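You operate a simulated robot arm through the tools that you are given. There is no shell and no other tool.

The job below is to be done with a simulated two-armed robot. You get a single attempt, and the scene is never put back.

## Task
Gauge the three blocks' rivets and clamp the block that reads NO.
Fine: with the green gauge, put back where it stood; clamp in the vise; leave the two good blocks. Set down upright: green gauge, yellow block.

It is judged by the outcome, as a careful person would: the job done as asked, and still so three seconds after it is handed in. It fails if anything else is knocked over, pushed out of place, dropped, spilled or broken.

## Robot
Two 7-joint arms with fingered hands on one trunk that stands fixed in place. Base frame: the origin is at the foot of the trunk, x ahead of it, y to its left, z up; the work surface is at about z = 0.8. Units: m, degrees, N and s.
The left shoulder is at [0.02, 0.269, 1.197], the right one opposite. Each reaches about 1.298 m from its shoulder. Payload 5 kg a hand.
The tool frame of a hand sits at the grasp point between the pads (the TCP): z along the fingers, y along the line on which they close. The tips reach 0.042 m beyond it. The gripper opens to 0.208 m; its body begins 0.119 m behind the TCP. The gripper is a hand of 4 fingers: y runs from the thumb to the fingers, the wrist lies at [0, 0, -0.317] in the tool frame, and closing takes about 1.5 s.
Orientation is that of the tool frame in the base frame, as a unit quaternion [x, y, z, w]. With the fingers straight down and closing along the base's y, the tool's x points along the base's -x, its y along +y and its z along -z.

## Interface
- The arms move only by the tool apply_moves. It takes "left_rows", "right_rows" or both (then of equal length, played together; a hand with none holds still); each is a list of rows, each a list of 7 numbers: the closure, from 0 (fully open) to 1 (shut), then the shift along the tool's x, y, z in units of 200 mm (1.0 is 200 mm), then the turn, a rotation vector about the tool's x, y, z in units of 180 degrees (1.0 is 180 degrees). In form: [[fingers, dx, dy, dz, rx, ry, rz], ...]. A call has 1 to 20 rows; each row is the pose to reach, as a shift and turn from the pose commanded when the call began, along the tool's axes at that moment. A call with a number of a shift or a turn outside -1 to 1 is refused whole. Each row takes 0.2 s and may step no farther than 0.05 m and 8.6 degrees from the row before; otherwise, or with a gripper value out of range, the whole call is refused. Where a pose cannot be reached the arm comes as near as it can. A force on the tool above 90 N (or 10 N above the force at the start of the call, whichever is more), or a blocked arm, ends the call early, and 0.2 s more pass. Each finger travels about 0.153 m/s and halts on what it meets, pressing with about 25 N; the grip force reading is that of the motor and also rises with nothing between the fingers. The clock runs only during rows and for 0.2 s after the last one: add rows that repeat a pose to give the fingers time. The reply holds the time, the measured pose of the TCP, the force on the tool along the base axes, the opening and the grip force, in the units named above and with some noise, with the torque about the TCP (base axes, N m) and any sound that the robot's microphone picked up.
- Cameras (640 x 400 px; columns grow to the right, rows downward): "scene" is now at [0.1638, 0.004, 1.4817]; the picture's right is [-0.08, -1.00, 0.00], its down [-0.50, 0.04, -0.86] and it looks along [0.86, -0.07, -0.50] (base axes); focal length 330 px, centre (320, 200). "left" rides on the left gripper at [-0.093, 0.002, -0.146] in its tool frame; the picture's right is [-0.01, -1.00, 0.00], its down [0.84, -0.01, -0.54] and it looks along [0.54, -0.01, 0.84] (tool axes); focal length 280 px, centre (320, 200). "right" rides on the right gripper at [0.093, 0.001, -0.146] in its tool frame; the picture's right is [-0.01, 1.00, 0.00], its down [-0.84, -0.01, -0.54] and it looks along [-0.54, -0.01, 0.84] (tool axes); focal length 280 px, centre (320, 200). There is no depth. A picture from a camera that has moved, and an enlarged one, comes with that camera's place and axes in the base frame and with its lens. The place of the scene camera against the robot may be out by one fixed shift of up to 0.025 m in any direction.
- snapshot(camera): a new picture of that camera. The clock stands still meanwhile.
- slide_trunk(by): moves the trunk up (or, below 0, down) by that many m; the arms and the scene camera ride with it, the base frame stays. It gives what a move gives, with no picture.
- preshape(shape, hand): the hand has 4 fingers and takes this shape, open, in about a second: jaw (thumb against the fingers, like two jaws); tri (thumb and two fingers); tip (a fingertip pinch); poke (one finger out to press); point (the index stretched); flat (the hand flat); cup (the hand cupped); fist (a fist). The gripper value then closes the fingers along that shape, each until it touches; the sizes above hold for jaw. It gives what a move gives, with no picture.
- head_to(pan, tilt): turns the head with the scene camera to pan (to the left, within 80 degrees either way) and tilt (down, from -29 to 69), counted from straight ahead of the robot (the tilt from the chest, where the trunk bows). It gives what a move gives.
- zoom(camera, box): a new picture of the part [left, top, right, bottom] of that camera's present view, enlarged. The clock stands still meanwhile.
- sign_off(): hands the job in; it is judged then, once.

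Places have to be worked out from the pictures, the camera data and where the tool is seen. Open the grippers and draw the arms clear of the work before you hand the job in, unless the task says otherwise.

The tools are called as a command line: name --argument value ..., lists and objects as JSON in quotes. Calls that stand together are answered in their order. apply_moves: Moves the arms, as the interface text tells. Its arguments: {"type":"object","properties":{"left_rows":{"type":"array","items":{"type":"array","items":{"type":"number"}}},"right_rows":{"type":"array","items":{"type":"array","items":{"type":"number"}}}},"required":[]} The other tools are called the same way: slide_trunk (by) moves the trunk up or down; preshape (shape, hand) gives the hand a shape; head_to (pan, tilt) turns the head that bears the scene camera; snapshot (camera) takes a picture; zoom (camera, box) takes an enlarged picture of a part of a camera's view; sign_off () hands the job in.

At the start:

```text
t: 0.0
left_position: [0.6355, 0.2267, 1.2152]
left_tcp_rot: [0.0, 1.0, 0.0, 0.0]
left_ft_force: [-0.2, -0.3, -0.2]
left_moment: [-0.01, 0.0, 0.0]
left_gripper_width: 0.2076
left_finger_force: 0.0
left_shape: jaw
right_position: [0.8054, -0.3491, 1.1467]
right_tcp_rot: [0.002, 1.0, 0.001, 0.001]
right_ft_force: [1.0, -0.3, -0.1]
right_moment: [0.01, -0.01, -0.04]
right_gripper_width: 0.208
right_finger_force: 0.0
right_shape: jaw
trunk travel left (down, up): [-0.575, 0.046]
head pan, tilt (commanded): [-4.7, 30.3]
```

scene: 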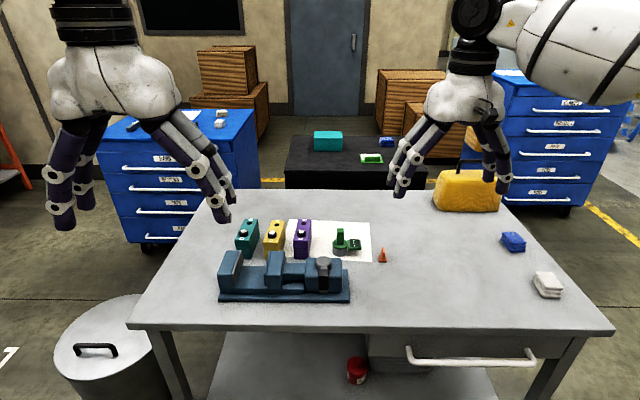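
right: 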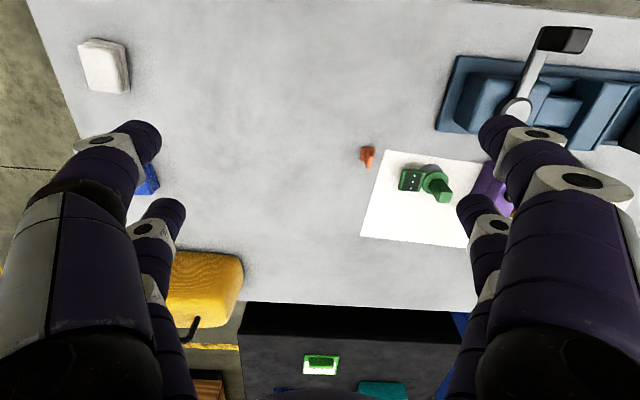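
left: 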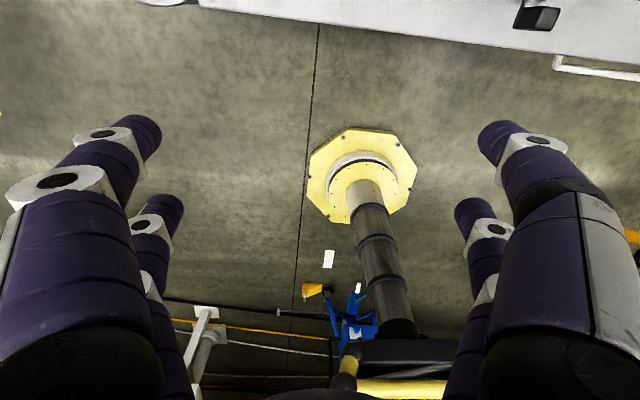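

I start by enlarging the work area in the scene camera to see the blocks, gauge and vise.

zoom --camera "scene" --box '[200, 190, 420, 320]'

zoom --camera "right" --box '[340, 0, 640, 260]'

```text
2.91 times, centred on (310, 255) of scene
camera zoom: at [0.1638, 0.004, 1.4817], right [-0.08, -1.0, 0.0], down [-0.5, 0.04, -0.86], along [0.86, -0.07, -0.5], focal length 960 px, centre (349, 40)
```

zoom: 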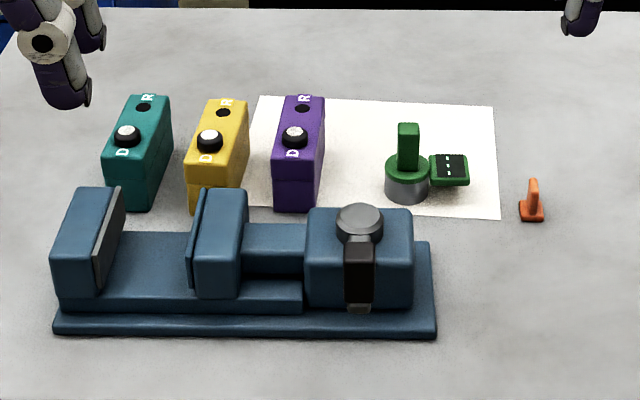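

```text
1.54 times, centred on (490, 130) of right
camera zoom: at [0.7121, -0.3479, 1.2923], right [0.02, 1.0, 0.0], down [0.84, -0.01, 0.54], along [0.54, -0.01, -0.84], focal length 431 px, centre (58, 308)
```

zoom: 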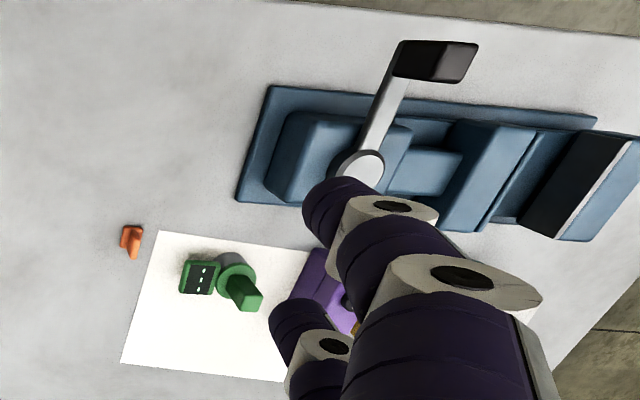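

I can see three blocks (teal, yellow, purple), each with a rivet at D and a hole at R, plus a green gauge with a display and a lever vise. I zoom closer for detail.

zoom --camera "scene" --box '[225, 210, 325, 272]'

zoom --camera "scene" --box '[310, 215, 400, 271]'

zoom --camera "scene" --box '[210, 240, 360, 310]'

```text
6.40 times, centred on (275, 241) of scene
camera zoom: at [0.1638, 0.004, 1.4817], right [-0.08, -1.0, 0.0], down [-0.5, 0.04, -0.86], along [0.86, -0.07, -0.5], focal length 2111 px, centre (608, -62)
```

zoom: 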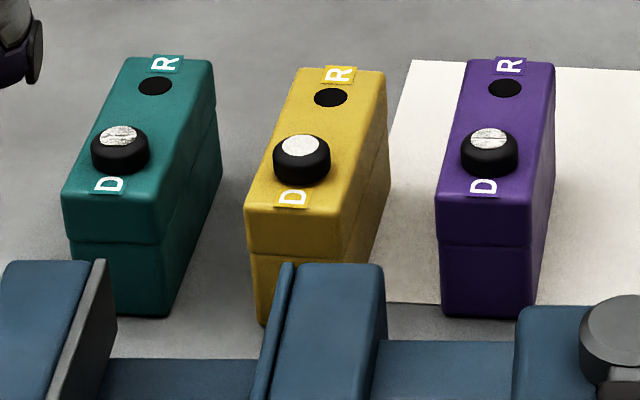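

```text
7.11 times, centred on (355, 243) of scene
camera zoom: at [0.1638, 0.004, 1.4817], right [-0.08, -1.0, 0.0], down [-0.5, 0.04, -0.86], along [0.86, -0.07, -0.5], focal length 2346 px, centre (71, -106)
```

zoom: 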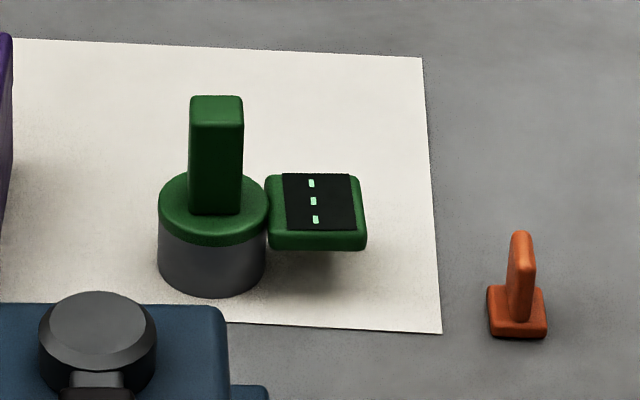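

```text
4.27 times, centred on (285, 275) of scene
camera zoom: at [0.1638, 0.004, 1.4817], right [-0.08, -1.0, 0.0], down [-0.5, 0.04, -0.86], along [0.86, -0.07, -0.5], focal length 1407 px, centre (469, -120)
```

zoom: 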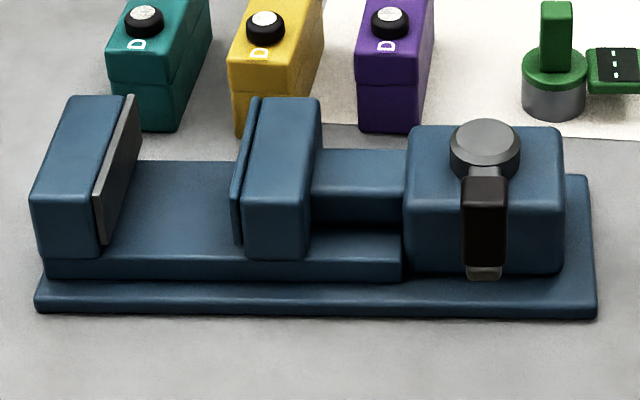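

The jaws, blocks and gauge are clear, but I need other viewpoints for the lever and heights. I move the left hand forward over the table in two stages (high up) so its camera looks back at the vise and blocks.

apply_moves --left_rows '[[0, -0.2, -0.067, -0.05, 0, 0, 0], [0, -0.4, -0.133, -0.1, 0, 0, 0], [0, -0.6, -0.2, -0.15, 0, 0, 0], [0, -0.8, -0.267, -0.2, 0, 0, 0]]'

```text
t: 1.0
left_position: [0.7934, 0.1736, 1.2569]
left_tcp_rot: [0.0, 1.0, 0.001, 0.0]
left_ft_force: [0.2, 0.1, 0.5]
left_moment: [0.11, -0.04, -0.04]
left_gripper_width: 0.2078
left_finger_force: 0.1
left_shape: jaw
right_position: [0.8042, -0.3499, 1.1464]
right_tcp_rot: [0.001, 1.0, 0.001, 0.0]
right_ft_force: [0.0, -0.9, -0.1]
right_moment: [0.13, -0.02, 0.01]
right_gripper_width: 0.208
right_finger_force: 0.0
right_shape: jaw
trunk travel left (down, up): [-0.575, 0.046]
head pan, tilt (commanded): [-4.7, 30.3]
```

The move went as expected. I continue the same distance forward.

apply_moves --left_rows '[[0, -0.2, -0.067, -0.05, 0, 0, 0], [0, -0.4, -0.133, -0.1, 0, 0, 0], [0, -0.6, -0.2, -0.15, 0, 0, 0], [0, -0.8, -0.267, -0.2, 0, 0, 0], [0, -0.95, -0.3, -0.2, 0, 0, 0]]'

snapshot --camera "left"

snapshot --camera "scene"

```text
t: 2.2
left_position: [0.8923, 0.136, 1.2806]
left_tcp_rot: [0.002, 1.0, 0.001, 0.0]
left_ft_force: [-0.1, -3.2, -0.5]
left_moment: [0.36, -0.01, -0.01]
left_gripper_width: 0.2078
left_finger_force: 0.1
left_shape: jaw
left hand out of reach, approached as far as the arm can: row 3, 4, 5
right_position: [0.8051, -0.353, 1.146]
right_tcp_rot: [0.002, 1.0, 0.001, 0.001]
right_ft_force: [-0.3, -1.7, -0.7]
right_moment: [0.26, -0.05, -0.02]
right_gripper_width: 0.2081
right_finger_force: 0.0
right_shape: jaw
trunk travel left (down, up): [-0.575, 0.046]
head pan, tilt (commanded): [-4.7, 30.3]
```

```text
taken
camera left: at [0.9851, 0.1371, 1.4276], right [0.01, -1.0, 0.0], down [-0.84, -0.01, 0.54], along [-0.54, 0.0, -0.84], focal length 280 px, centre (320, 200)
```

left: 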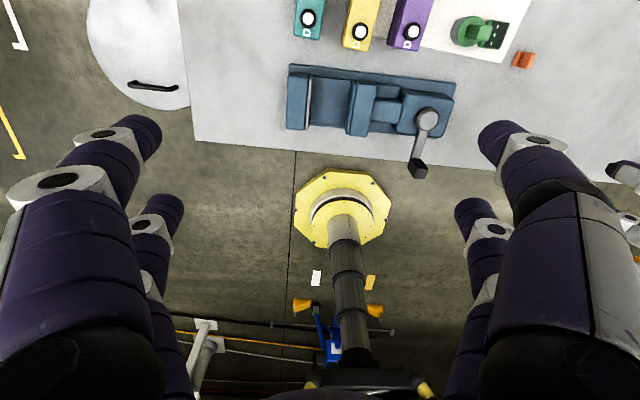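

```text
taken
camera scene: at [0.1637, 0.0016, 1.4817], right [-0.08, -1.0, 0.0], down [-0.5, 0.04, -0.86], along [0.86, -0.07, -0.5], focal length 330 px, centre (320, 200)
```

scene: 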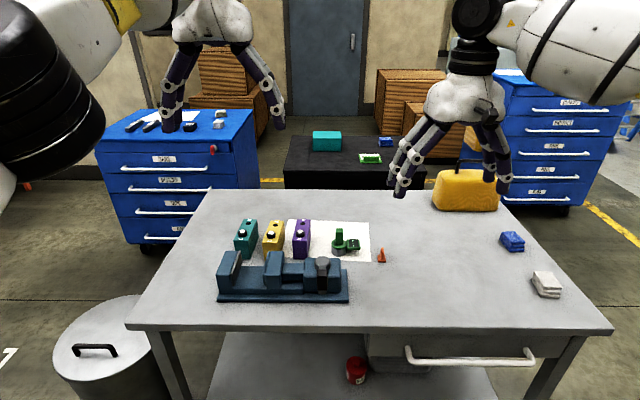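

The arm reached its limit at about x = 0.89, but the left camera now sees the vise, blocks and gauge from above. I enlarge this view.

zoom --camera "left" --box '[270, 0, 550, 190]'

zoom --camera "left" --box '[270, 0, 410, 95]'

zoom --camera "left" --box '[400, 0, 550, 100]'

zoom --camera "left" --box '[270, 50, 470, 190]'

```text
2.11 times, centred on (410, 95) of left
camera zoom: at [0.9851, 0.1371, 1.4276], right [0.01, -1.0, 0.0], down [-0.84, -0.01, 0.54], along [-0.54, 0.0, -0.84], focal length 590 px, centre (130, 421)
```

zoom: 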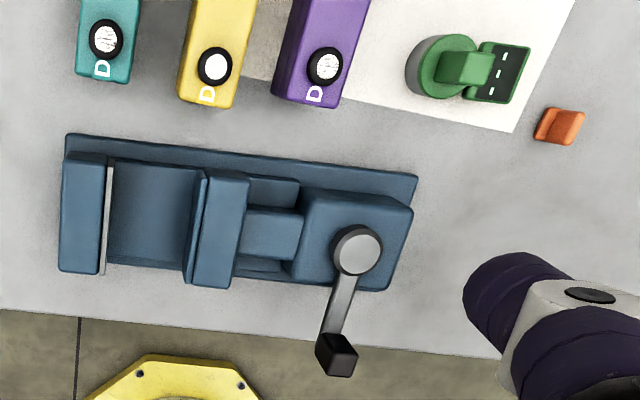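

```text
4.21 times, centred on (340, 48) of left
camera zoom: at [0.9851, 0.1371, 1.4276], right [0.01, -1.0, 0.0], down [-0.84, -0.01, 0.54], along [-0.54, 0.0, -0.84], focal length 1181 px, centre (236, 842)
```

zoom: 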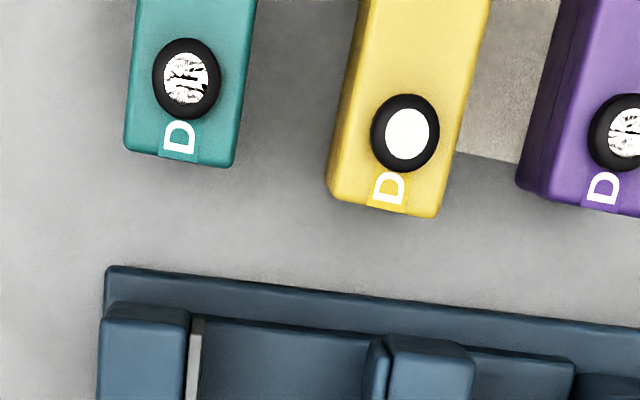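

```text
4.00 times, centred on (475, 50) of left
camera zoom: at [0.9851, 0.1371, 1.4276], right [0.01, -1.0, 0.0], down [-0.84, -0.01, 0.54], along [-0.54, 0.0, -0.84], focal length 1122 px, centre (-300, 800)
```

zoom: 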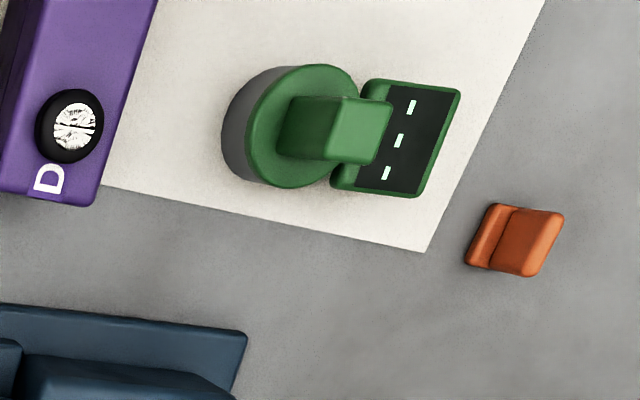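

```text
2.86 times, centred on (370, 120) of left
camera zoom: at [0.9851, 0.1371, 1.4276], right [0.01, -1.0, 0.0], down [-0.84, -0.01, 0.54], along [-0.54, 0.0, -0.84], focal length 801 px, centre (177, 429)
```

zoom: 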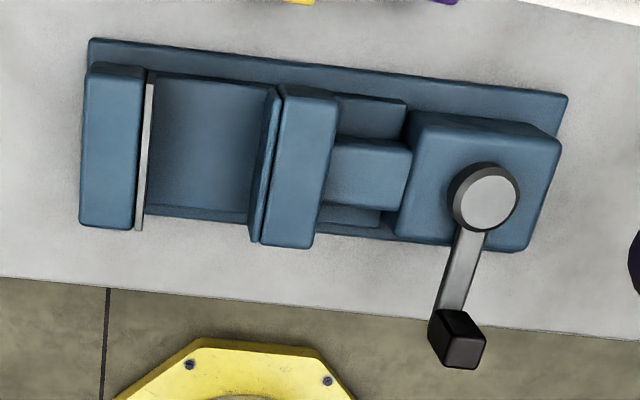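

Readings: vise long axis is yawed about −6°, blocks about −7°, gauge near (0.969, −0.137), and the lever is a crank with a vertical grip post pointing toward me. I check which hand shape suits the narrow gauge post by trying "tip" and "tri" on the free hands.

preshape --hand "right" --shape "tip"

preshape --hand "left" --shape "tri"

snapshot --camera "right"

snapshot --camera "left"

zoom --camera "scene" --box '[130, 0, 530, 200]'

```text
t: 3.1
left_position: [0.8916, 0.1389, 1.2786]
left_tcp_rot: [0.0, 1.0, 0.0, -0.001]
left_ft_force: [0.1, -0.8, 0.1]
left_moment: [0.05, 0.03, -0.01]
left_gripper_width: 0.2078
left_finger_force: 0.0
left_shape: jaw
right_position: [0.8046, -0.3497, 1.1457]
right_tcp_rot: [0.002, 1.0, 0.0, 0.001]
right_ft_force: [0.0, 0.4, -0.6]
right_moment: [0.03, 0.0, 0.0]
right_gripper_width: 0.2079
right_finger_force: 0.1
right_shape: tip
trunk travel left (down, up): [-0.575, 0.046]
head pan, tilt (commanded): [-4.7, 30.3]
```

```text
t: 4.0
left_position: [0.8925, 0.141, 1.2805]
left_tcp_rot: [-0.001, 1.0, 0.0, 0.0]
left_ft_force: [-0.3, -0.1, 0.0]
left_moment: [0.02, 0.06, 0.01]
left_gripper_width: 0.2079
left_finger_force: 0.0
left_shape: tri
right_position: [0.8059, -0.3495, 1.1464]
right_tcp_rot: [0.001, 1.0, 0.0, 0.0]
right_ft_force: [1.3, -1.2, -0.3]
right_moment: [-0.03, 0.0, 0.04]
right_gripper_width: 0.2076
right_finger_force: 0.0
right_shape: tip
trunk travel left (down, up): [-0.575, 0.046]
head pan, tilt (commanded): [-4.7, 30.3]
```

```text
taken
camera right: at [0.7122, -0.3479, 1.2922], right [0.02, 1.0, 0.0], down [0.84, -0.01, 0.54], along [0.54, -0.01, -0.84], focal length 280 px, centre (320, 200)
```

right: 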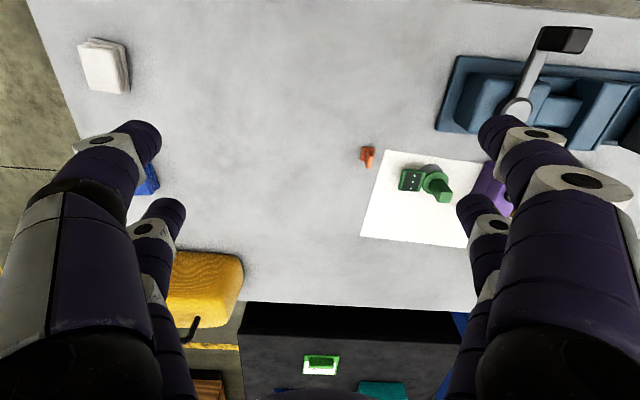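

```text
taken
camera left: at [0.9855, 0.1428, 1.4272], right [0.01, -1.0, 0.0], down [-0.84, -0.01, 0.54], along [-0.54, -0.01, -0.84], focal length 280 px, centre (320, 200)
```

left: 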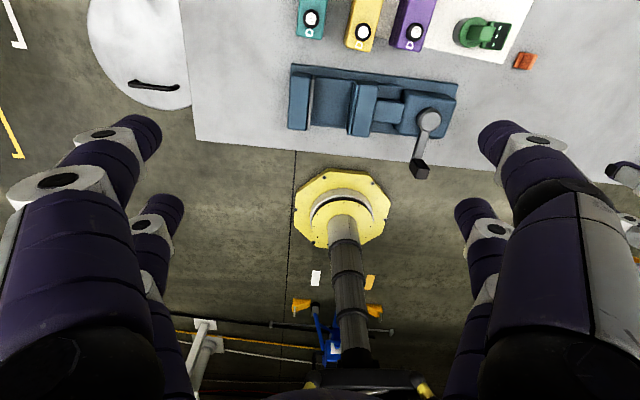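

```text
1.60 times, centred on (330, 100) of scene
camera zoom: at [0.1639, 0.0039, 1.4817], right [-0.08, -1.0, 0.0], down [-0.5, 0.04, -0.86], along [0.86, -0.07, -0.5], focal length 528 px, centre (304, 360)
```

zoom: 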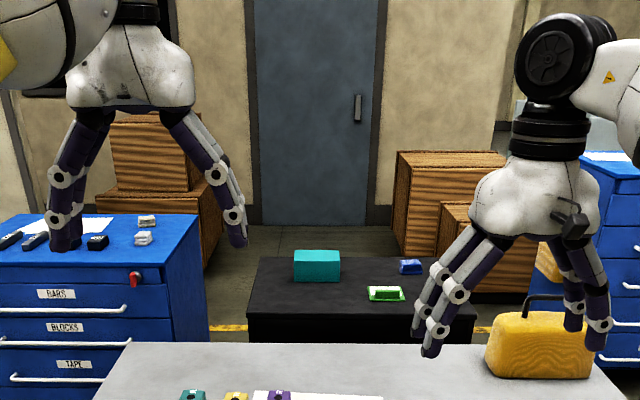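

Open, the shapes look alike, so they differ in closing. I close both hands in free air and look at the fingertips.

apply_moves --right_rows '[[0.9, 0, 0, 0, 0, 0, 0], [0.9, 0, 0, 0, 0, 0, 0], [0.9, 0, 0, 0, 0, 0, 0], [0.9, 0, 0, 0, 0, 0, 0], [0.9, 0, 0, 0, 0, 0, 0], [0.9, 0, 0, 0, 0, 0, 0], [0.9, 0, 0, 0, 0, 0, 0]]' --left_rows '[[0.9, 0, 0, 0, 0, 0, 0], [0.9, 0, 0, 0, 0, 0, 0], [0.9, 0, 0, 0, 0, 0, 0], [0.9, 0, 0, 0, 0, 0, 0], [0.9, 0, 0, 0, 0, 0, 0], [0.9, 0, 0, 0, 0, 0, 0], [0.9, 0, 0, 0, 0, 0, 0]]'

snapshot --camera "right"

snapshot --camera "left"

zoom --camera "scene" --box '[130, 0, 530, 200]'

```text
t: 5.6
left_position: [0.8923, 0.1409, 1.2795]
left_tcp_rot: [0.0, 1.0, 0.0, 0.0]
left_ft_force: [-0.3, 0.0, 0.6]
left_moment: [-0.02, 0.0, -0.02]
left_gripper_width: 0.0209
left_finger_force: 0.0
left_shape: tri
right_position: [0.8052, -0.3489, 1.146]
right_tcp_rot: [0.0, 1.0, 0.0, 0.001]
right_ft_force: [0.0, 0.2, 0.4]
right_moment: [-0.02, 0.02, 0.04]
right_gripper_width: 0.0214
right_finger_force: 0.1
right_shape: tip
trunk travel left (down, up): [-0.575, 0.046]
head pan, tilt (commanded): [-4.7, 30.3]
```

```text
taken
camera right: at [0.7122, -0.3479, 1.2922], right [0.02, 1.0, 0.0], down [0.84, -0.01, 0.54], along [0.54, -0.01, -0.84], focal length 280 px, centre (320, 200)
```

right: 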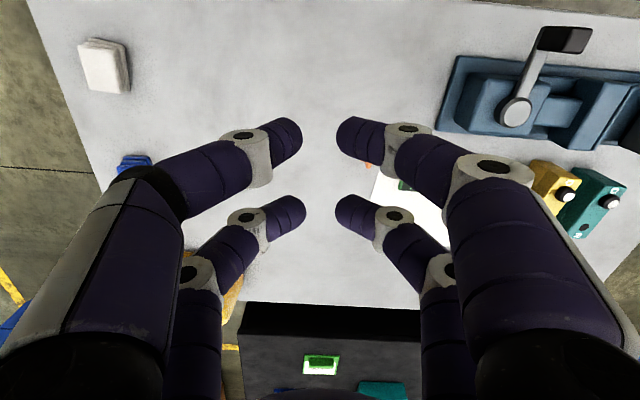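

```text
taken
camera left: at [0.9855, 0.1429, 1.4272], right [0.01, -1.0, 0.0], down [-0.84, -0.01, 0.54], along [-0.54, -0.01, -0.84], focal length 280 px, centre (320, 200)
```

left: 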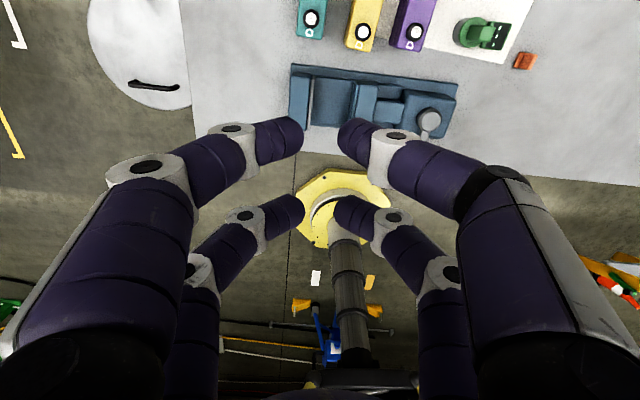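

```text
1.60 times, centred on (330, 100) of scene
camera zoom: at [0.1639, 0.004, 1.4817], right [-0.08, -1.0, 0.0], down [-0.5, 0.04, -0.86], along [0.86, -0.07, -0.5], focal length 528 px, centre (304, 360)
```

zoom: 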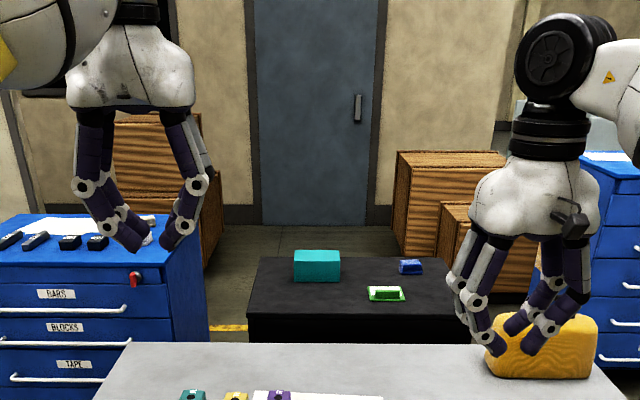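

All shapes close as two opposed finger pairs about 0.06 m apart along tool x. Tilting the left hand forward 32.7° puts its camera directly above the TCP looking straight down and also extends reach, so I do that over the blocks while drawing the right hand back.

apply_moves --left_rows '[[0.6, -0.07, -0.025, 0.15, 0, -0.0454, 0], [0.6, -0.14, -0.05, 0.3, 0, -0.0908, 0], [0.6, -0.21, -0.075, 0.45, 0, -0.1363, 0], [0.6, -0.29, -0.1, 0.6, 0, -0.1817, 0], [0.6, -0.29, -0.1, 0.6, 0, -0.1817, 0]]' --right_rows '[[0.9, 0.19, -0.1, -0.03, 0, 0, 0], [0.9, 0.38, -0.2, -0.06, 0, 0, 0], [0.9, 0.57, -0.3, -0.08, 0, 0, 0], [0.9, 0.75, -0.4, -0.1, 0, 0, 0], [0.9, 0.75, -0.4, -0.1, 0, 0, 0]]'

snapshot --camera "left"

snapshot --camera "scene"

```text
t: 6.8
left_position: [0.9939, 0.0866, 1.2634]
left_tcp_rot: [0.002, 0.986, 0.002, 0.164]
left_ft_force: [-0.5, -1.2, -0.8]
left_moment: [0.3, 0.03, 0.14]
left_gripper_width: 0.0831
left_finger_force: 0.2
left_shape: tri
left hand out of reach, approached as far as the arm can: row 1, 2, 3, 4, 5
right_position: [0.6569, -0.4297, 1.1663]
right_tcp_rot: [0.0, 1.0, 0.001, 0.0]
right_ft_force: [0.6, -0.7, 0.0]
right_moment: [0.17, 0.05, -0.02]
right_gripper_width: 0.0211
right_finger_force: 0.0
right_shape: tip
trunk travel left (down, up): [-0.575, 0.046]
head pan, tilt (commanded): [-4.7, 30.3]
```

```text
taken
camera left: at [1.0353, 0.088, 1.4316], right [0.01, -1.0, 0.0], down [-0.97, -0.01, 0.23], along [-0.23, 0.0, -0.97], focal length 280 px, centre (320, 200)
```

left: 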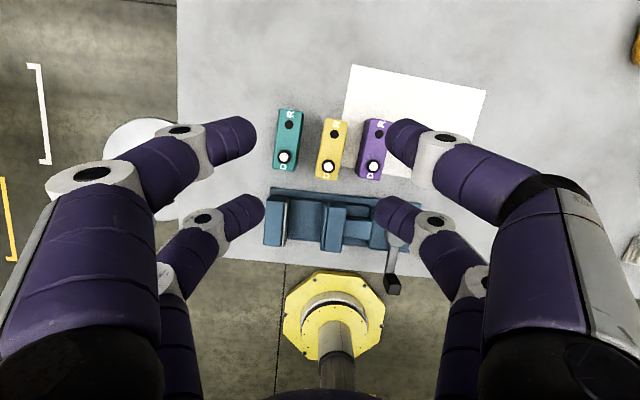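

```text
taken
camera scene: at [0.1645, 0.0023, 1.4815], right [-0.08, -1.0, 0.0], down [-0.5, 0.04, -0.86], along [0.86, -0.07, -0.51], focal length 330 px, centre (320, 200)
```

scene: 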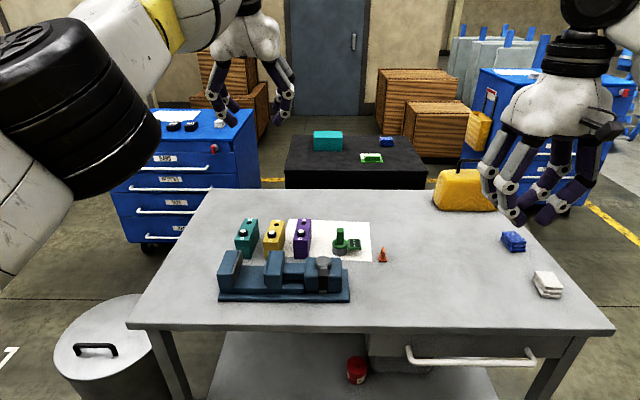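

The arm stopped short of full tilt here (near its limit at this height). I move back and lower to a more reachable pose at the same commanded tilt.

apply_moves --left_rows '[[0.6, 0.2, 0, 0.03, 0, 0, 0], [0.6, 0.4, 0, 0.06, 0, 0, 0], [0.6, 0.595, 0, 0.094, 0, 0, 0], [0.6, 0.595, 0, 0.094, 0, 0, 0]]'

snapshot --camera "left"

```text
t: 7.8
left_position: [0.9939, 0.0886, 1.2627]
left_tcp_rot: [0.001, 0.986, 0.001, 0.166]
left_ft_force: [-0.2, -0.3, 0.3]
left_moment: [0.01, -0.01, -0.02]
left_gripper_width: 0.0834
left_finger_force: 0.0
left_shape: tri
left hand out of reach, approached as far as the arm can: row 1, 2, 3, 4
right_position: [0.6553, -0.4287, 1.1677]
right_tcp_rot: [0.001, 1.0, 0.0, 0.0]
right_ft_force: [0.9, 0.3, 0.3]
right_moment: [0.01, -0.05, -0.02]
right_gripper_width: 0.0207
right_finger_force: 0.0
right_shape: tip
trunk travel left (down, up): [-0.575, 0.046]
head pan, tilt (commanded): [-4.7, 30.3]
```

```text
taken
camera left: at [1.0344, 0.0902, 1.433], right [0.01, -1.0, 0.0], down [-0.97, -0.01, 0.23], along [-0.23, 0.0, -0.97], focal length 280 px, centre (320, 200)
```

left: 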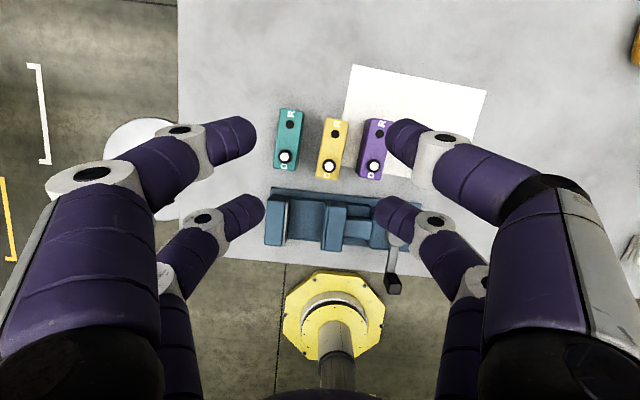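

The arm did not respond, seemingly stuck at full stretch. I pull it back toward the body and sideways so it comes out of that posture.

apply_moves --left_rows '[[0.6, 0.1, 0.07, -0.18, 0, 0, 0], [0.6, 0.2, 0.15, -0.36, 0, 0, 0], [0.6, 0.3, 0.22, -0.54, 0, 0, 0], [0.6, 0.415, 0.3, -0.742, 0, 0, 0], [0.6, 0.415, 0.3, -0.742, 0, 0, 0], [0.6, 0.415, 0.3, -0.742, 0, 0, 0]]'

snapshot --camera "scene"

```text
t: 9.2
left_position: [0.9246, 0.1287, 1.4108]
left_tcp_rot: [0.001, 0.986, 0.002, 0.164]
left_ft_force: [-2.4, 0.3, 3.5]
left_moment: [-0.11, -0.27, 0.0]
left_gripper_width: 0.0836
left_finger_force: 0.1
left_shape: tri
left hand out of reach, approached as far as the arm can: row 1, 2, 3, 4, 5, 6
right_position: [0.6535, -0.4266, 1.1701]
right_tcp_rot: [-0.001, 1.0, 0.0, 0.003]
right_ft_force: [-2.0, 0.3, 1.2]
right_moment: [-0.08, -0.31, 0.01]
right_gripper_width: 0.0207
right_finger_force: 0.1
right_shape: tip
trunk travel left (down, up): [-0.575, 0.046]
head pan, tilt (commanded): [-4.7, 30.3]
```

```text
taken
camera scene: at [0.1605, 0.005, 1.4821], right [-0.08, -1.0, 0.0], down [-0.5, 0.04, -0.86], along [0.86, -0.07, -0.5], focal length 330 px, centre (320, 200)
```

scene: 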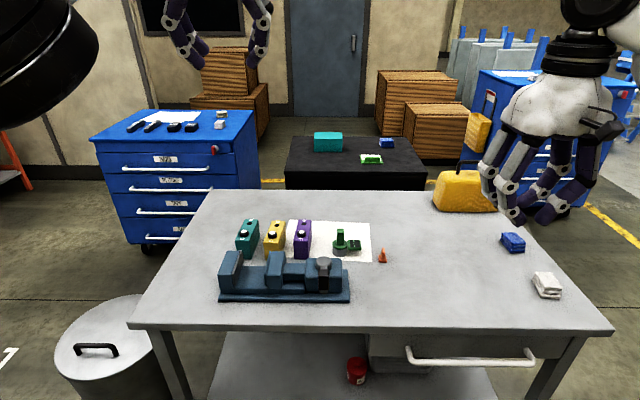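

The arm is sliding along its limit with the wrist strongly flexed because it is too high. I issue a small downward-and-back command to see how it responds from here.

apply_moves --left_rows '[[0.6, 0.1, 0, 0.2, 0, 0, 0], [0.6, 0.2, 0, 0.4, 0, 0, 0], [0.6, 0.3, 0, 0.6, 0, 0, 0], [0.6, 0.4, 0, 0.8, 0, 0, 0], [0.6, 0.4, 0, 0.8, 0, 0, 0]]'

```text
t: 10.4
left_position: [0.9542, 0.1181, 1.3601]
left_tcp_rot: [0.001, 0.987, 0.002, 0.163]
left_ft_force: [0.4, -0.1, -0.6]
left_moment: [-0.01, 0.02, 0.01]
left_gripper_width: 0.0834
left_finger_force: 0.0
left_shape: tri
left hand out of reach, approached as far as the arm can: row 1, 2, 3, 4, 5
right_position: [0.6575, -0.4282, 1.167]
right_tcp_rot: [0.001, 1.0, 0.001, 0.0]
right_ft_force: [-0.9, 0.6, 0.7]
right_moment: [0.01, 0.03, 0.0]
right_gripper_width: 0.021
right_finger_force: 0.1
right_shape: tip
trunk travel left (down, up): [-0.575, 0.046]
head pan, tilt (commanded): [-4.7, 30.3]
```

Distance from shoulder to wrist stays about 0.963 m, so the elbow is stuck straight. I command a sideways (inward, −y) and backward motion, which should flex the elbow.

apply_moves --left_rows '[[0.6, 0.11, -0.15, -0.01, 0, 0, 0], [0.6, 0.22, -0.3, -0.02, 0, 0, 0], [0.6, 0.33, -0.45, -0.03, 0, 0, 0], [0.6, 0.44, -0.6, -0.04, 0, 0, 0], [0.6, 0.556, -0.75, -0.06, 0, 0, 0], [0.6, 0.556, -0.75, -0.06, 0, 0, 0]]'

```text
t: 12.0
left_position: [0.94, 0.0673, 1.3024]
left_tcp_rot: [-0.063, 0.991, -0.015, 0.119]
left_ft_force: [0.3, -0.9, 0.4]
left_moment: [0.06, 0.03, -0.01]
left_gripper_width: 0.0831
left_finger_force: 0.0
left_shape: tri
left hand out of reach, approached as far as the arm can: row 1, 2, 3, 4, 5, 6
right_position: [0.6543, -0.4286, 1.168]
right_tcp_rot: [0.001, 1.0, 0.0, 0.001]
right_ft_force: [-1.2, 0.4, 0.5]
right_moment: [-0.11, -0.08, 0.0]
right_gripper_width: 0.021
right_finger_force: 0.0
right_shape: tip
trunk travel left (down, up): [-0.575, 0.046]
head pan, tilt (commanded): [-4.7, 30.3]
stopped in row 6 (left hand): the arm was blocked; the commanded pose is now the measured one
```

The commanded pose has now been reset to the measured one. I look at the arm's posture before going on.

head_to --pan 25 --tilt 15

snapshot --camera "scene"

snapshot --camera "left"

```text
t: 12.9
left_position: [0.9416, 0.0697, 1.2992]
left_tcp_rot: [-0.065, 0.991, -0.014, 0.118]
left_ft_force: [1.3, 0.3, -1.0]
left_moment: [0.05, 0.17, 0.01]
left_gripper_width: 0.0832
left_finger_force: 0.1
left_shape: tri
right_position: [0.6573, -0.427, 1.1646]
right_tcp_rot: [0.001, 1.0, 0.0, -0.001]
right_ft_force: [1.2, 0.4, -1.7]
right_moment: [-0.01, 0.21, -0.02]
right_gripper_width: 0.0206
right_finger_force: 0.1
right_shape: tip
trunk travel left (down, up): [-0.575, 0.046]
head pan, tilt (commanded): [25.0, 15.0]
```

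```text
taken
camera scene: at [0.1607, 0.0503, 1.5059], right [0.42, -0.91, 0.0], down [-0.24, -0.11, -0.97], along [0.88, 0.41, -0.26], focal length 330 px, centre (320, 200)
```

scene: 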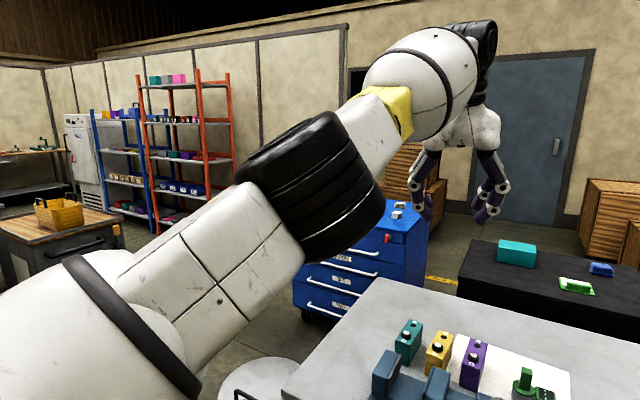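

```text
taken
camera left: at [0.9977, 0.0851, 1.4638], right [0.14, -0.99, 0.05], down [-0.94, -0.12, 0.33], along [-0.32, -0.09, -0.94], focal length 280 px, centre (320, 200)
```

left: 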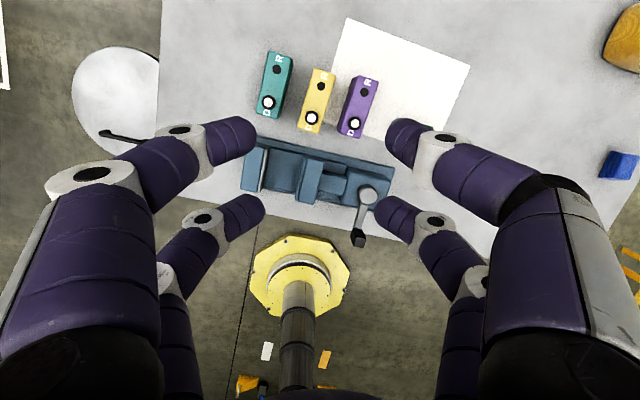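

The arm is nearly straight with the elbow low-left. From this freshly reset command I pull the hand back about 0.12 m and slightly down.

apply_moves --left_rows '[[0.6, 0.16, 0.02, 0.025, 0, 0, 0], [0.6, 0.32, 0.043, 0.05, 0, 0, 0], [0.6, 0.48, 0.065, 0.075, 0, 0, 0], [0.6, 0.637, 0.086, 0.1, 0, 0, 0], [0.6, 0.637, 0.086, 0.1, 0, 0, 0]]'

```text
t: 14.2
left_position: [0.9398, 0.0693, 1.3017]
left_tcp_rot: [-0.065, 0.991, -0.013, 0.119]
left_ft_force: [0.4, -0.6, 0.2]
left_moment: [0.04, 0.04, -0.02]
left_gripper_width: 0.0832
left_finger_force: 0.1
left_shape: tri
left hand out of reach, approached as far as the arm can: row 1, 2, 3, 4, 5
right_position: [0.6571, -0.4279, 1.1666]
right_tcp_rot: [0.0, 1.0, -0.001, 0.0]
right_ft_force: [0.0, 0.2, -0.4]
right_moment: [0.0, 0.03, -0.03]
right_gripper_width: 0.0208
right_finger_force: 0.0
right_shape: tip
trunk travel left (down, up): [-0.575, 0.046]
head pan, tilt (commanded): [25.0, 15.0]
```

Still stuck, so I command the earlier good pose (about 0.79, 0.17, 1.26, fingers straight down), unwinding the tilt and roll as well.

apply_moves --left_rows '[[0.6, 0.017, 0.137, -0.016, -0.0022, 0.0189, 0.0104], [0.6, 0.034, 0.274, -0.033, -0.0045, 0.0378, 0.0208], [0.6, 0.051, 0.411, -0.05, -0.0067, 0.0566, 0.0312], [0.6, 0.068, 0.548, -0.066, -0.0089, 0.0755, 0.0416], [0.6, 0.068, 0.548, -0.066, -0.0089, 0.0755, 0.0416], [0.6, 0.068, 0.548, -0.066, -0.0089, 0.0755, 0.0416]]'

```text
t: 15.6
left_position: [0.8947, 0.1816, 1.2974]
left_tcp_rot: [0.004, 1.0, 0.002, 0.002]
left_ft_force: [-0.2, 0.5, -0.1]
left_moment: [-0.01, 0.0, 0.03]
left_gripper_width: 0.0831
left_finger_force: 0.1
left_shape: tri
left hand out of reach, approached as far as the arm can: row 2, 3, 4, 5, 6
right_position: [0.6557, -0.4274, 1.1678]
right_tcp_rot: [0.0, 1.0, 0.0, 0.0]
right_ft_force: [-1.0, 0.5, -0.2]
right_moment: [-0.04, 0.02, 0.02]
right_gripper_width: 0.021
right_finger_force: 0.1
right_shape: tip
trunk travel left (down, up): [-0.575, 0.046]
head pan, tilt (commanded): [25.0, 15.0]
```

Orientation is straight down again and row 1 was accepted. I command further back and lower to pull the elbow in.

apply_moves --left_rows '[[0.6, 0.1, 0.1, 0.1, 0, 0, 0], [0.6, 0.2, 0.2, 0.2, 0, 0, 0], [0.6, 0.3, 0.3, 0.3, 0, 0, 0], [0.6, 0.4, 0.4, 0.4, 0, 0, 0], [0.6, 0.4, 0.4, 0.4, 0, 0, 0], [0.6, 0.4, 0.4, 0.4, 0, 0, 0]]'

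snapshot --camera "scene"

```text
t: 16.9
left_position: [0.9218, 0.2418, 1.2497]
left_tcp_rot: [0.003, 1.0, 0.001, 0.001]
left_ft_force: [-1.3, -1.7, 2.1]
left_moment: [0.23, -0.21, 0.01]
left_gripper_width: 0.0831
left_finger_force: 0.1
left_shape: tri
left hand out of reach, approached as far as the arm can: row 1, 2, 3, 4, 5, 6
right_position: [0.6534, -0.4288, 1.1687]
right_tcp_rot: [0.001, 1.0, 0.001, 0.001]
right_ft_force: [-0.9, -1.5, 0.7]
right_moment: [0.18, -0.22, 0.01]
right_gripper_width: 0.0207
right_finger_force: 0.1
right_shape: tip
trunk travel left (down, up): [-0.575, 0.046]
head pan, tilt (commanded): [25.0, 15.0]
```

```text
taken
camera scene: at [0.1563, 0.0494, 1.5067], right [0.42, -0.91, 0.0], down [-0.23, -0.11, -0.97], along [0.88, 0.41, -0.26], focal length 330 px, centre (320, 200)
```

scene: 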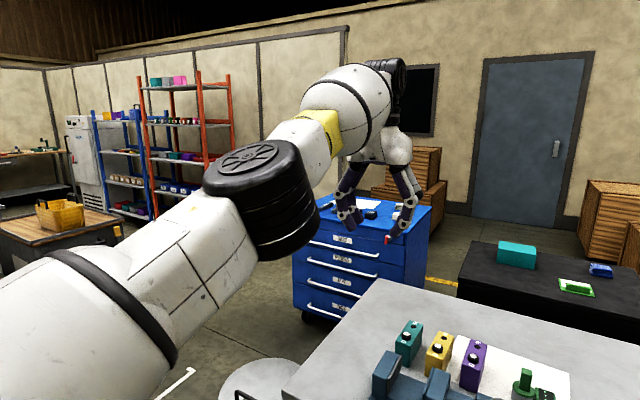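

The elbow looks locked straight, with the hand sliding on the sphere of full reach. I hold the current command a few rows to see whether the solver converges.

apply_moves --left_rows '[[0.6, 0, 0, 0.2, 0, 0, 0], [0.6, 0, 0, 0.4, 0, 0, 0], [0.6, 0, 0, 0.6, 0, 0, 0], [0.6, 0, 0, 0.8, 0, 0, 0], [0.6, 0, 0, 1.0, 0, 0, 0], [0.6, 0, 0, 1.0, 0, 0, 0]]'

```text
t: 18.4
left_position: [0.9202, 0.2379, 1.053]
left_tcp_rot: [0.005, 1.0, 0.003, 0.003]
left_ft_force: [-1.7, -2.2, 2.1]
left_moment: [0.33, -0.16, -0.06]
left_gripper_width: 0.0833
left_finger_force: 0.1
left_shape: tri
left hand out of reach, approached as far as the arm can: row 1, 2, 3, 4
right_position: [0.6529, -0.432, 1.1691]
right_tcp_rot: [0.001, 1.0, 0.002, 0.001]
right_ft_force: [-1.9, -4.2, 0.7]
right_moment: [0.57, -0.3, 0.02]
right_gripper_width: 0.021
right_finger_force: 0.0
right_shape: tip
trunk travel left (down, up): [-0.575, 0.046]
head pan, tilt (commanded): [25.0, 15.0]
```

Lowering worked: rows 5–6 were reached and the hand is now at (0.920, 0.238, 1.053), so the trouble is only high up. I test a small back-and-right move at this height.

apply_moves --left_rows '[[0.6, 0.15, -0.15, 0, 0, 0, 0], [0.6, 0.3, -0.3, 0, 0, 0, 0], [0.6, 0.3, -0.3, 0, 0, 0, 0]]'

```text
t: 19.1
left_position: [0.8597, 0.1867, 1.0515]
left_tcp_rot: [0.002, 1.0, 0.001, 0.002]
left_ft_force: [0.2, -0.4, 0.7]
left_moment: [-0.04, -0.03, 0.0]
left_gripper_width: 0.0832
left_finger_force: 0.1
left_shape: tri
right_position: [0.6554, -0.4277, 1.1676]
right_tcp_rot: [0.001, 1.0, 0.0, 0.002]
right_ft_force: [-0.6, 0.2, 0.1]
right_moment: [-0.01, -0.07, -0.01]
right_gripper_width: 0.0208
right_finger_force: 0.0
right_shape: tip
trunk travel left (down, up): [-0.575, 0.046]
head pan, tilt (commanded): [25.0, 15.0]
```

Tracking is exact here. Now I tilt the hand forward by 32.7° and move over the blocks at z ≈ 1.08 so its camera looks straight down.

apply_moves --left_rows '[[0.6, -0.075, -0.12, -0.034, 0, -0.0454, 0], [0.6, -0.15, -0.245, -0.068, 0, -0.0908, 0], [0.6, -0.225, -0.37, -0.1, 0, -0.1363, 0], [0.6, -0.3, -0.49, -0.135, 0, -0.1817, 0], [0.6, -0.3, -0.49, -0.135, 0, -0.1817, 0]]'

snapshot --camera "left"

snapshot --camera "scene"

```text
t: 20.4
left_position: [0.921, 0.0869, 1.076]
left_tcp_rot: [0.003, 0.959, 0.0, 0.284]
left_ft_force: [-0.6, 0.6, 0.7]
left_moment: [-0.06, -0.03, -0.01]
left_gripper_width: 0.0831
left_finger_force: 0.0
left_shape: tri
right_position: [0.6555, -0.4276, 1.1655]
right_tcp_rot: [0.0, 1.0, 0.001, 0.0]
right_ft_force: [0.4, 0.5, 0.3]
right_moment: [-0.03, -0.01, 0.0]
right_gripper_width: 0.0208
right_finger_force: 0.1
right_shape: tip
trunk travel left (down, up): [-0.575, 0.046]
head pan, tilt (commanded): [25.0, 15.0]
```

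```text
taken
camera left: at [0.9196, 0.0889, 1.2495], right [0.01, -1.0, 0.01], down [-1.0, -0.01, -0.01], along [0.01, -0.01, -1.0], focal length 280 px, centre (320, 200)
```

left: 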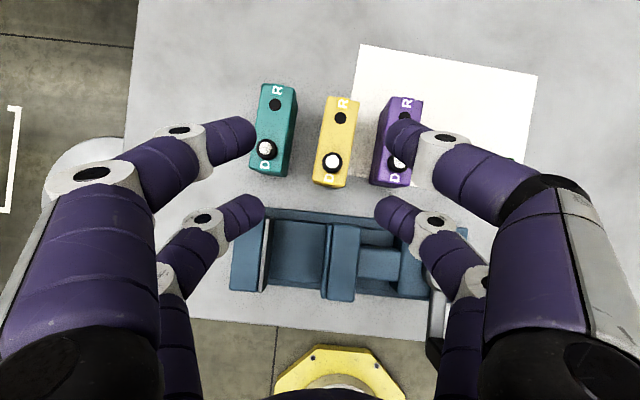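

```text
taken
camera scene: at [0.1582, 0.0512, 1.5064], right [0.42, -0.91, 0.0], down [-0.23, -0.11, -0.97], along [0.88, 0.41, -0.26], focal length 330 px, centre (320, 200)
```

scene: 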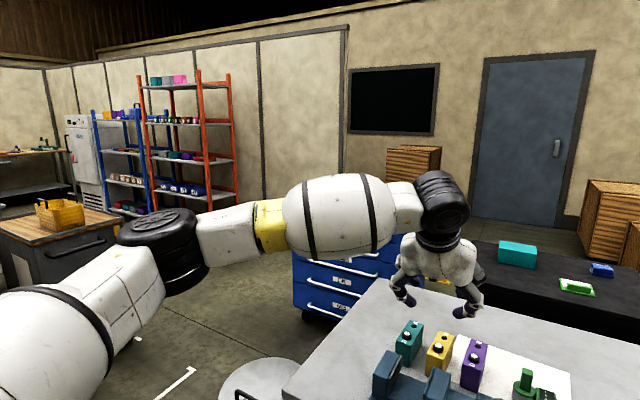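

The camera now looks straight down. I zoom on the blocks, vise and beyond for exact positions.

zoom --camera "left" --box '[240, 70, 440, 195]'

zoom --camera "left" --box '[220, 190, 460, 340]'

```text
3.20 times, centred on (340, 132) of left
camera zoom: at [0.9196, 0.0889, 1.2495], right [0.01, -1.0, 0.01], down [-1.0, -0.01, -0.01], along [0.01, -0.01, -1.0], focal length 897 px, centre (256, 416)
```

zoom: 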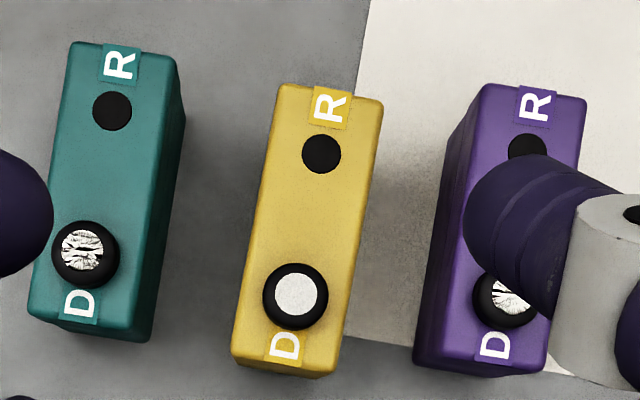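

```text
2.67 times, centred on (340, 265) of left
camera zoom: at [0.9196, 0.0889, 1.2495], right [0.01, -1.0, 0.01], down [-1.0, -0.01, -0.01], along [0.01, -0.01, -1.0], focal length 748 px, centre (267, 27)
```

zoom: 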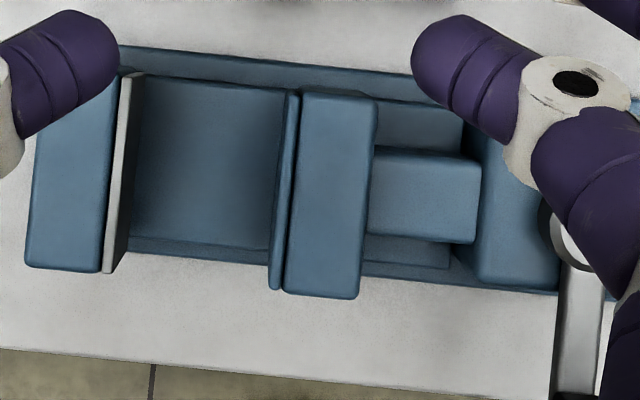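

All three blocks sit about 7° clockwise; the bosses at the D ends carry the rivets, and the vise gap is ~0.075 m against a ~0.045 m block. Next I slide the hand right so the camera looks straight down on the gauge.

apply_moves --left_rows '[[0.6, 0, -0.2, 0, 0, 0, 0], [0.6, 0, -0.4, 0, 0, 0, 0], [0.6, 0, -0.6, 0, 0, 0, 0], [0.6, 0, -0.8, 0, 0, 0, 0], [0.6, 0, -1.0, 0, 0, 0, 0], [0.6, 0, -1.0, 0, 0, 0, 0]]'

snapshot --camera "left"

zoom --camera "left" --box '[240, 90, 440, 215]'

```text
t: 21.8
left_position: [0.9224, -0.1133, 1.074]
left_tcp_rot: [0.002, 0.959, 0.0, 0.282]
left_ft_force: [0.6, 1.6, 0.1]
left_moment: [-0.12, 0.02, -0.08]
left_gripper_width: 0.0834
left_finger_force: 0.1
left_shape: tri
right_position: [0.6561, -0.427, 1.1667]
right_tcp_rot: [0.0, 1.0, 0.001, 0.0]
right_ft_force: [0.7, 1.2, 0.1]
right_moment: [-0.16, 0.02, 0.0]
right_gripper_width: 0.0211
right_finger_force: 0.0
right_shape: tip
trunk travel left (down, up): [-0.575, 0.046]
head pan, tilt (commanded): [25.0, 15.0]
```

```text
taken
camera left: at [0.9221, -0.1116, 1.2482], right [0.01, -1.0, 0.01], down [-1.0, -0.01, 0.0], along [0.0, -0.01, -1.0], focal length 280 px, centre (320, 200)
```

left: 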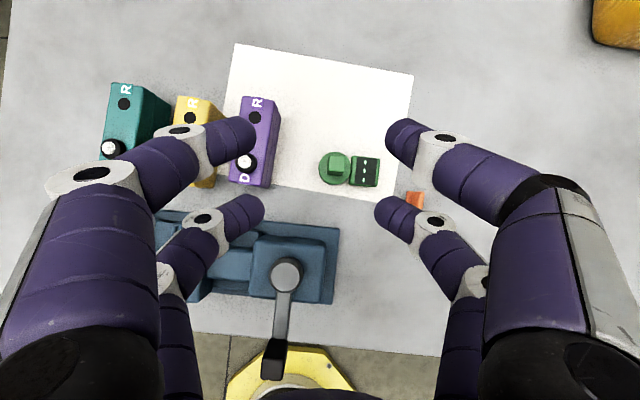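

```text
3.20 times, centred on (340, 152) of left
camera zoom: at [0.9221, -0.1116, 1.2482], right [0.01, -1.0, 0.01], down [-1.0, -0.01, 0.0], along [0.0, -0.01, -1.0], focal length 897 px, centre (256, 352)
```

zoom: 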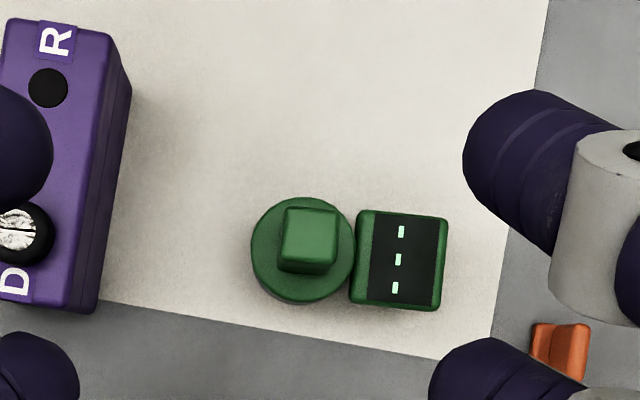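

The gauge axis is at about (0.971, −0.138), post ~21 mm square with top ≈ 0.88, yawed about −5.5°. I move above it with a matching yaw so the near finger pair straddles the post, staying high for a check.

apply_moves --left_rows '[[0.65, -0.015, -0.04, 0.16, 0.0055, 0, 0.0086], [0.7, -0.03, -0.08, 0.32, 0.011, 0, 0.0171], [0.7, -0.044, -0.1245, 0.471, 0.0165, 0, 0.0257], [0.7, -0.044, -0.1245, 0.471, 0.0165, 0, 0.0257]]'

snapshot --camera "left"

head_to --pan -4.7 --tilt 30.3

snapshot --camera "scene"

```text
t: 22.8
left_position: [0.9795, -0.1395, 0.9999]
left_tcp_rot: [0.049, 0.958, -0.013, 0.283]
left_ft_force: [-0.4, -0.6, -0.2]
left_moment: [-0.06, -0.04, -0.02]
left_gripper_width: 0.063
left_finger_force: 0.0
left_shape: tri
right_position: [0.6561, -0.4279, 1.1683]
right_tcp_rot: [0.0, 1.0, 0.0, 0.0]
right_ft_force: [-0.8, -0.1, 0.3]
right_moment: [-0.05, -0.04, 0.03]
right_gripper_width: 0.021
right_finger_force: 0.1
right_shape: tip
trunk travel left (down, up): [-0.575, 0.046]
head pan, tilt (commanded): [25.0, 15.0]
```

```text
taken
camera left: at [0.9791, -0.1382, 1.1741], right [-0.09, -1.0, 0.01], down [-1.0, 0.09, -0.01], along [0.0, -0.01, -1.0], focal length 280 px, centre (320, 200)
```

left: 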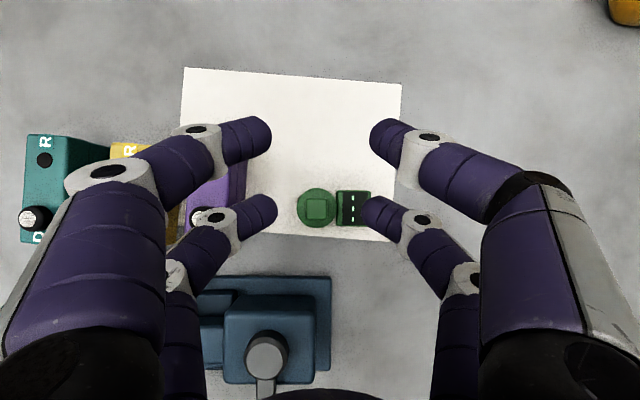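

```text
t: 23.7
left_position: [0.9813, -0.1405, 0.9978]
left_tcp_rot: [0.049, 0.958, -0.014, 0.282]
left_ft_force: [0.1, -0.1, -0.1]
left_moment: [0.02, -0.01, 0.01]
left_gripper_width: 0.0631
left_finger_force: 0.0
left_shape: tri
right_position: [0.6572, -0.4279, 1.1689]
right_tcp_rot: [0.0, 1.0, 0.0, 0.0]
right_ft_force: [0.0, 0.3, -0.2]
right_moment: [-0.01, -0.01, 0.02]
right_gripper_width: 0.0209
right_finger_force: 0.1
right_shape: tip
trunk travel left (down, up): [-0.575, 0.046]
head pan, tilt (commanded): [-4.7, 30.3]
```

```text
taken
camera scene: at [0.1641, 0.0039, 1.4817], right [-0.08, -1.0, 0.0], down [-0.5, 0.04, -0.86], along [0.86, -0.07, -0.5], focal length 330 px, centre (320, 200)
```

scene: 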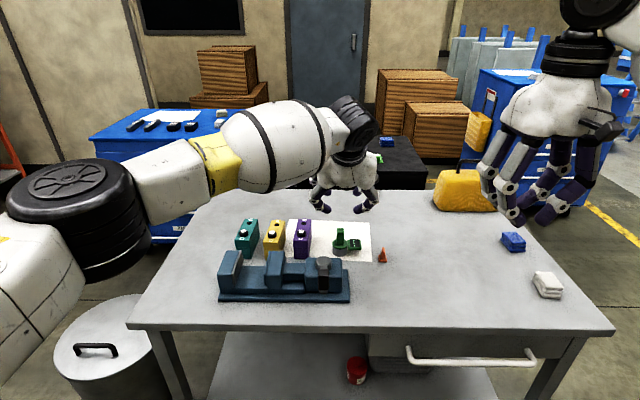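

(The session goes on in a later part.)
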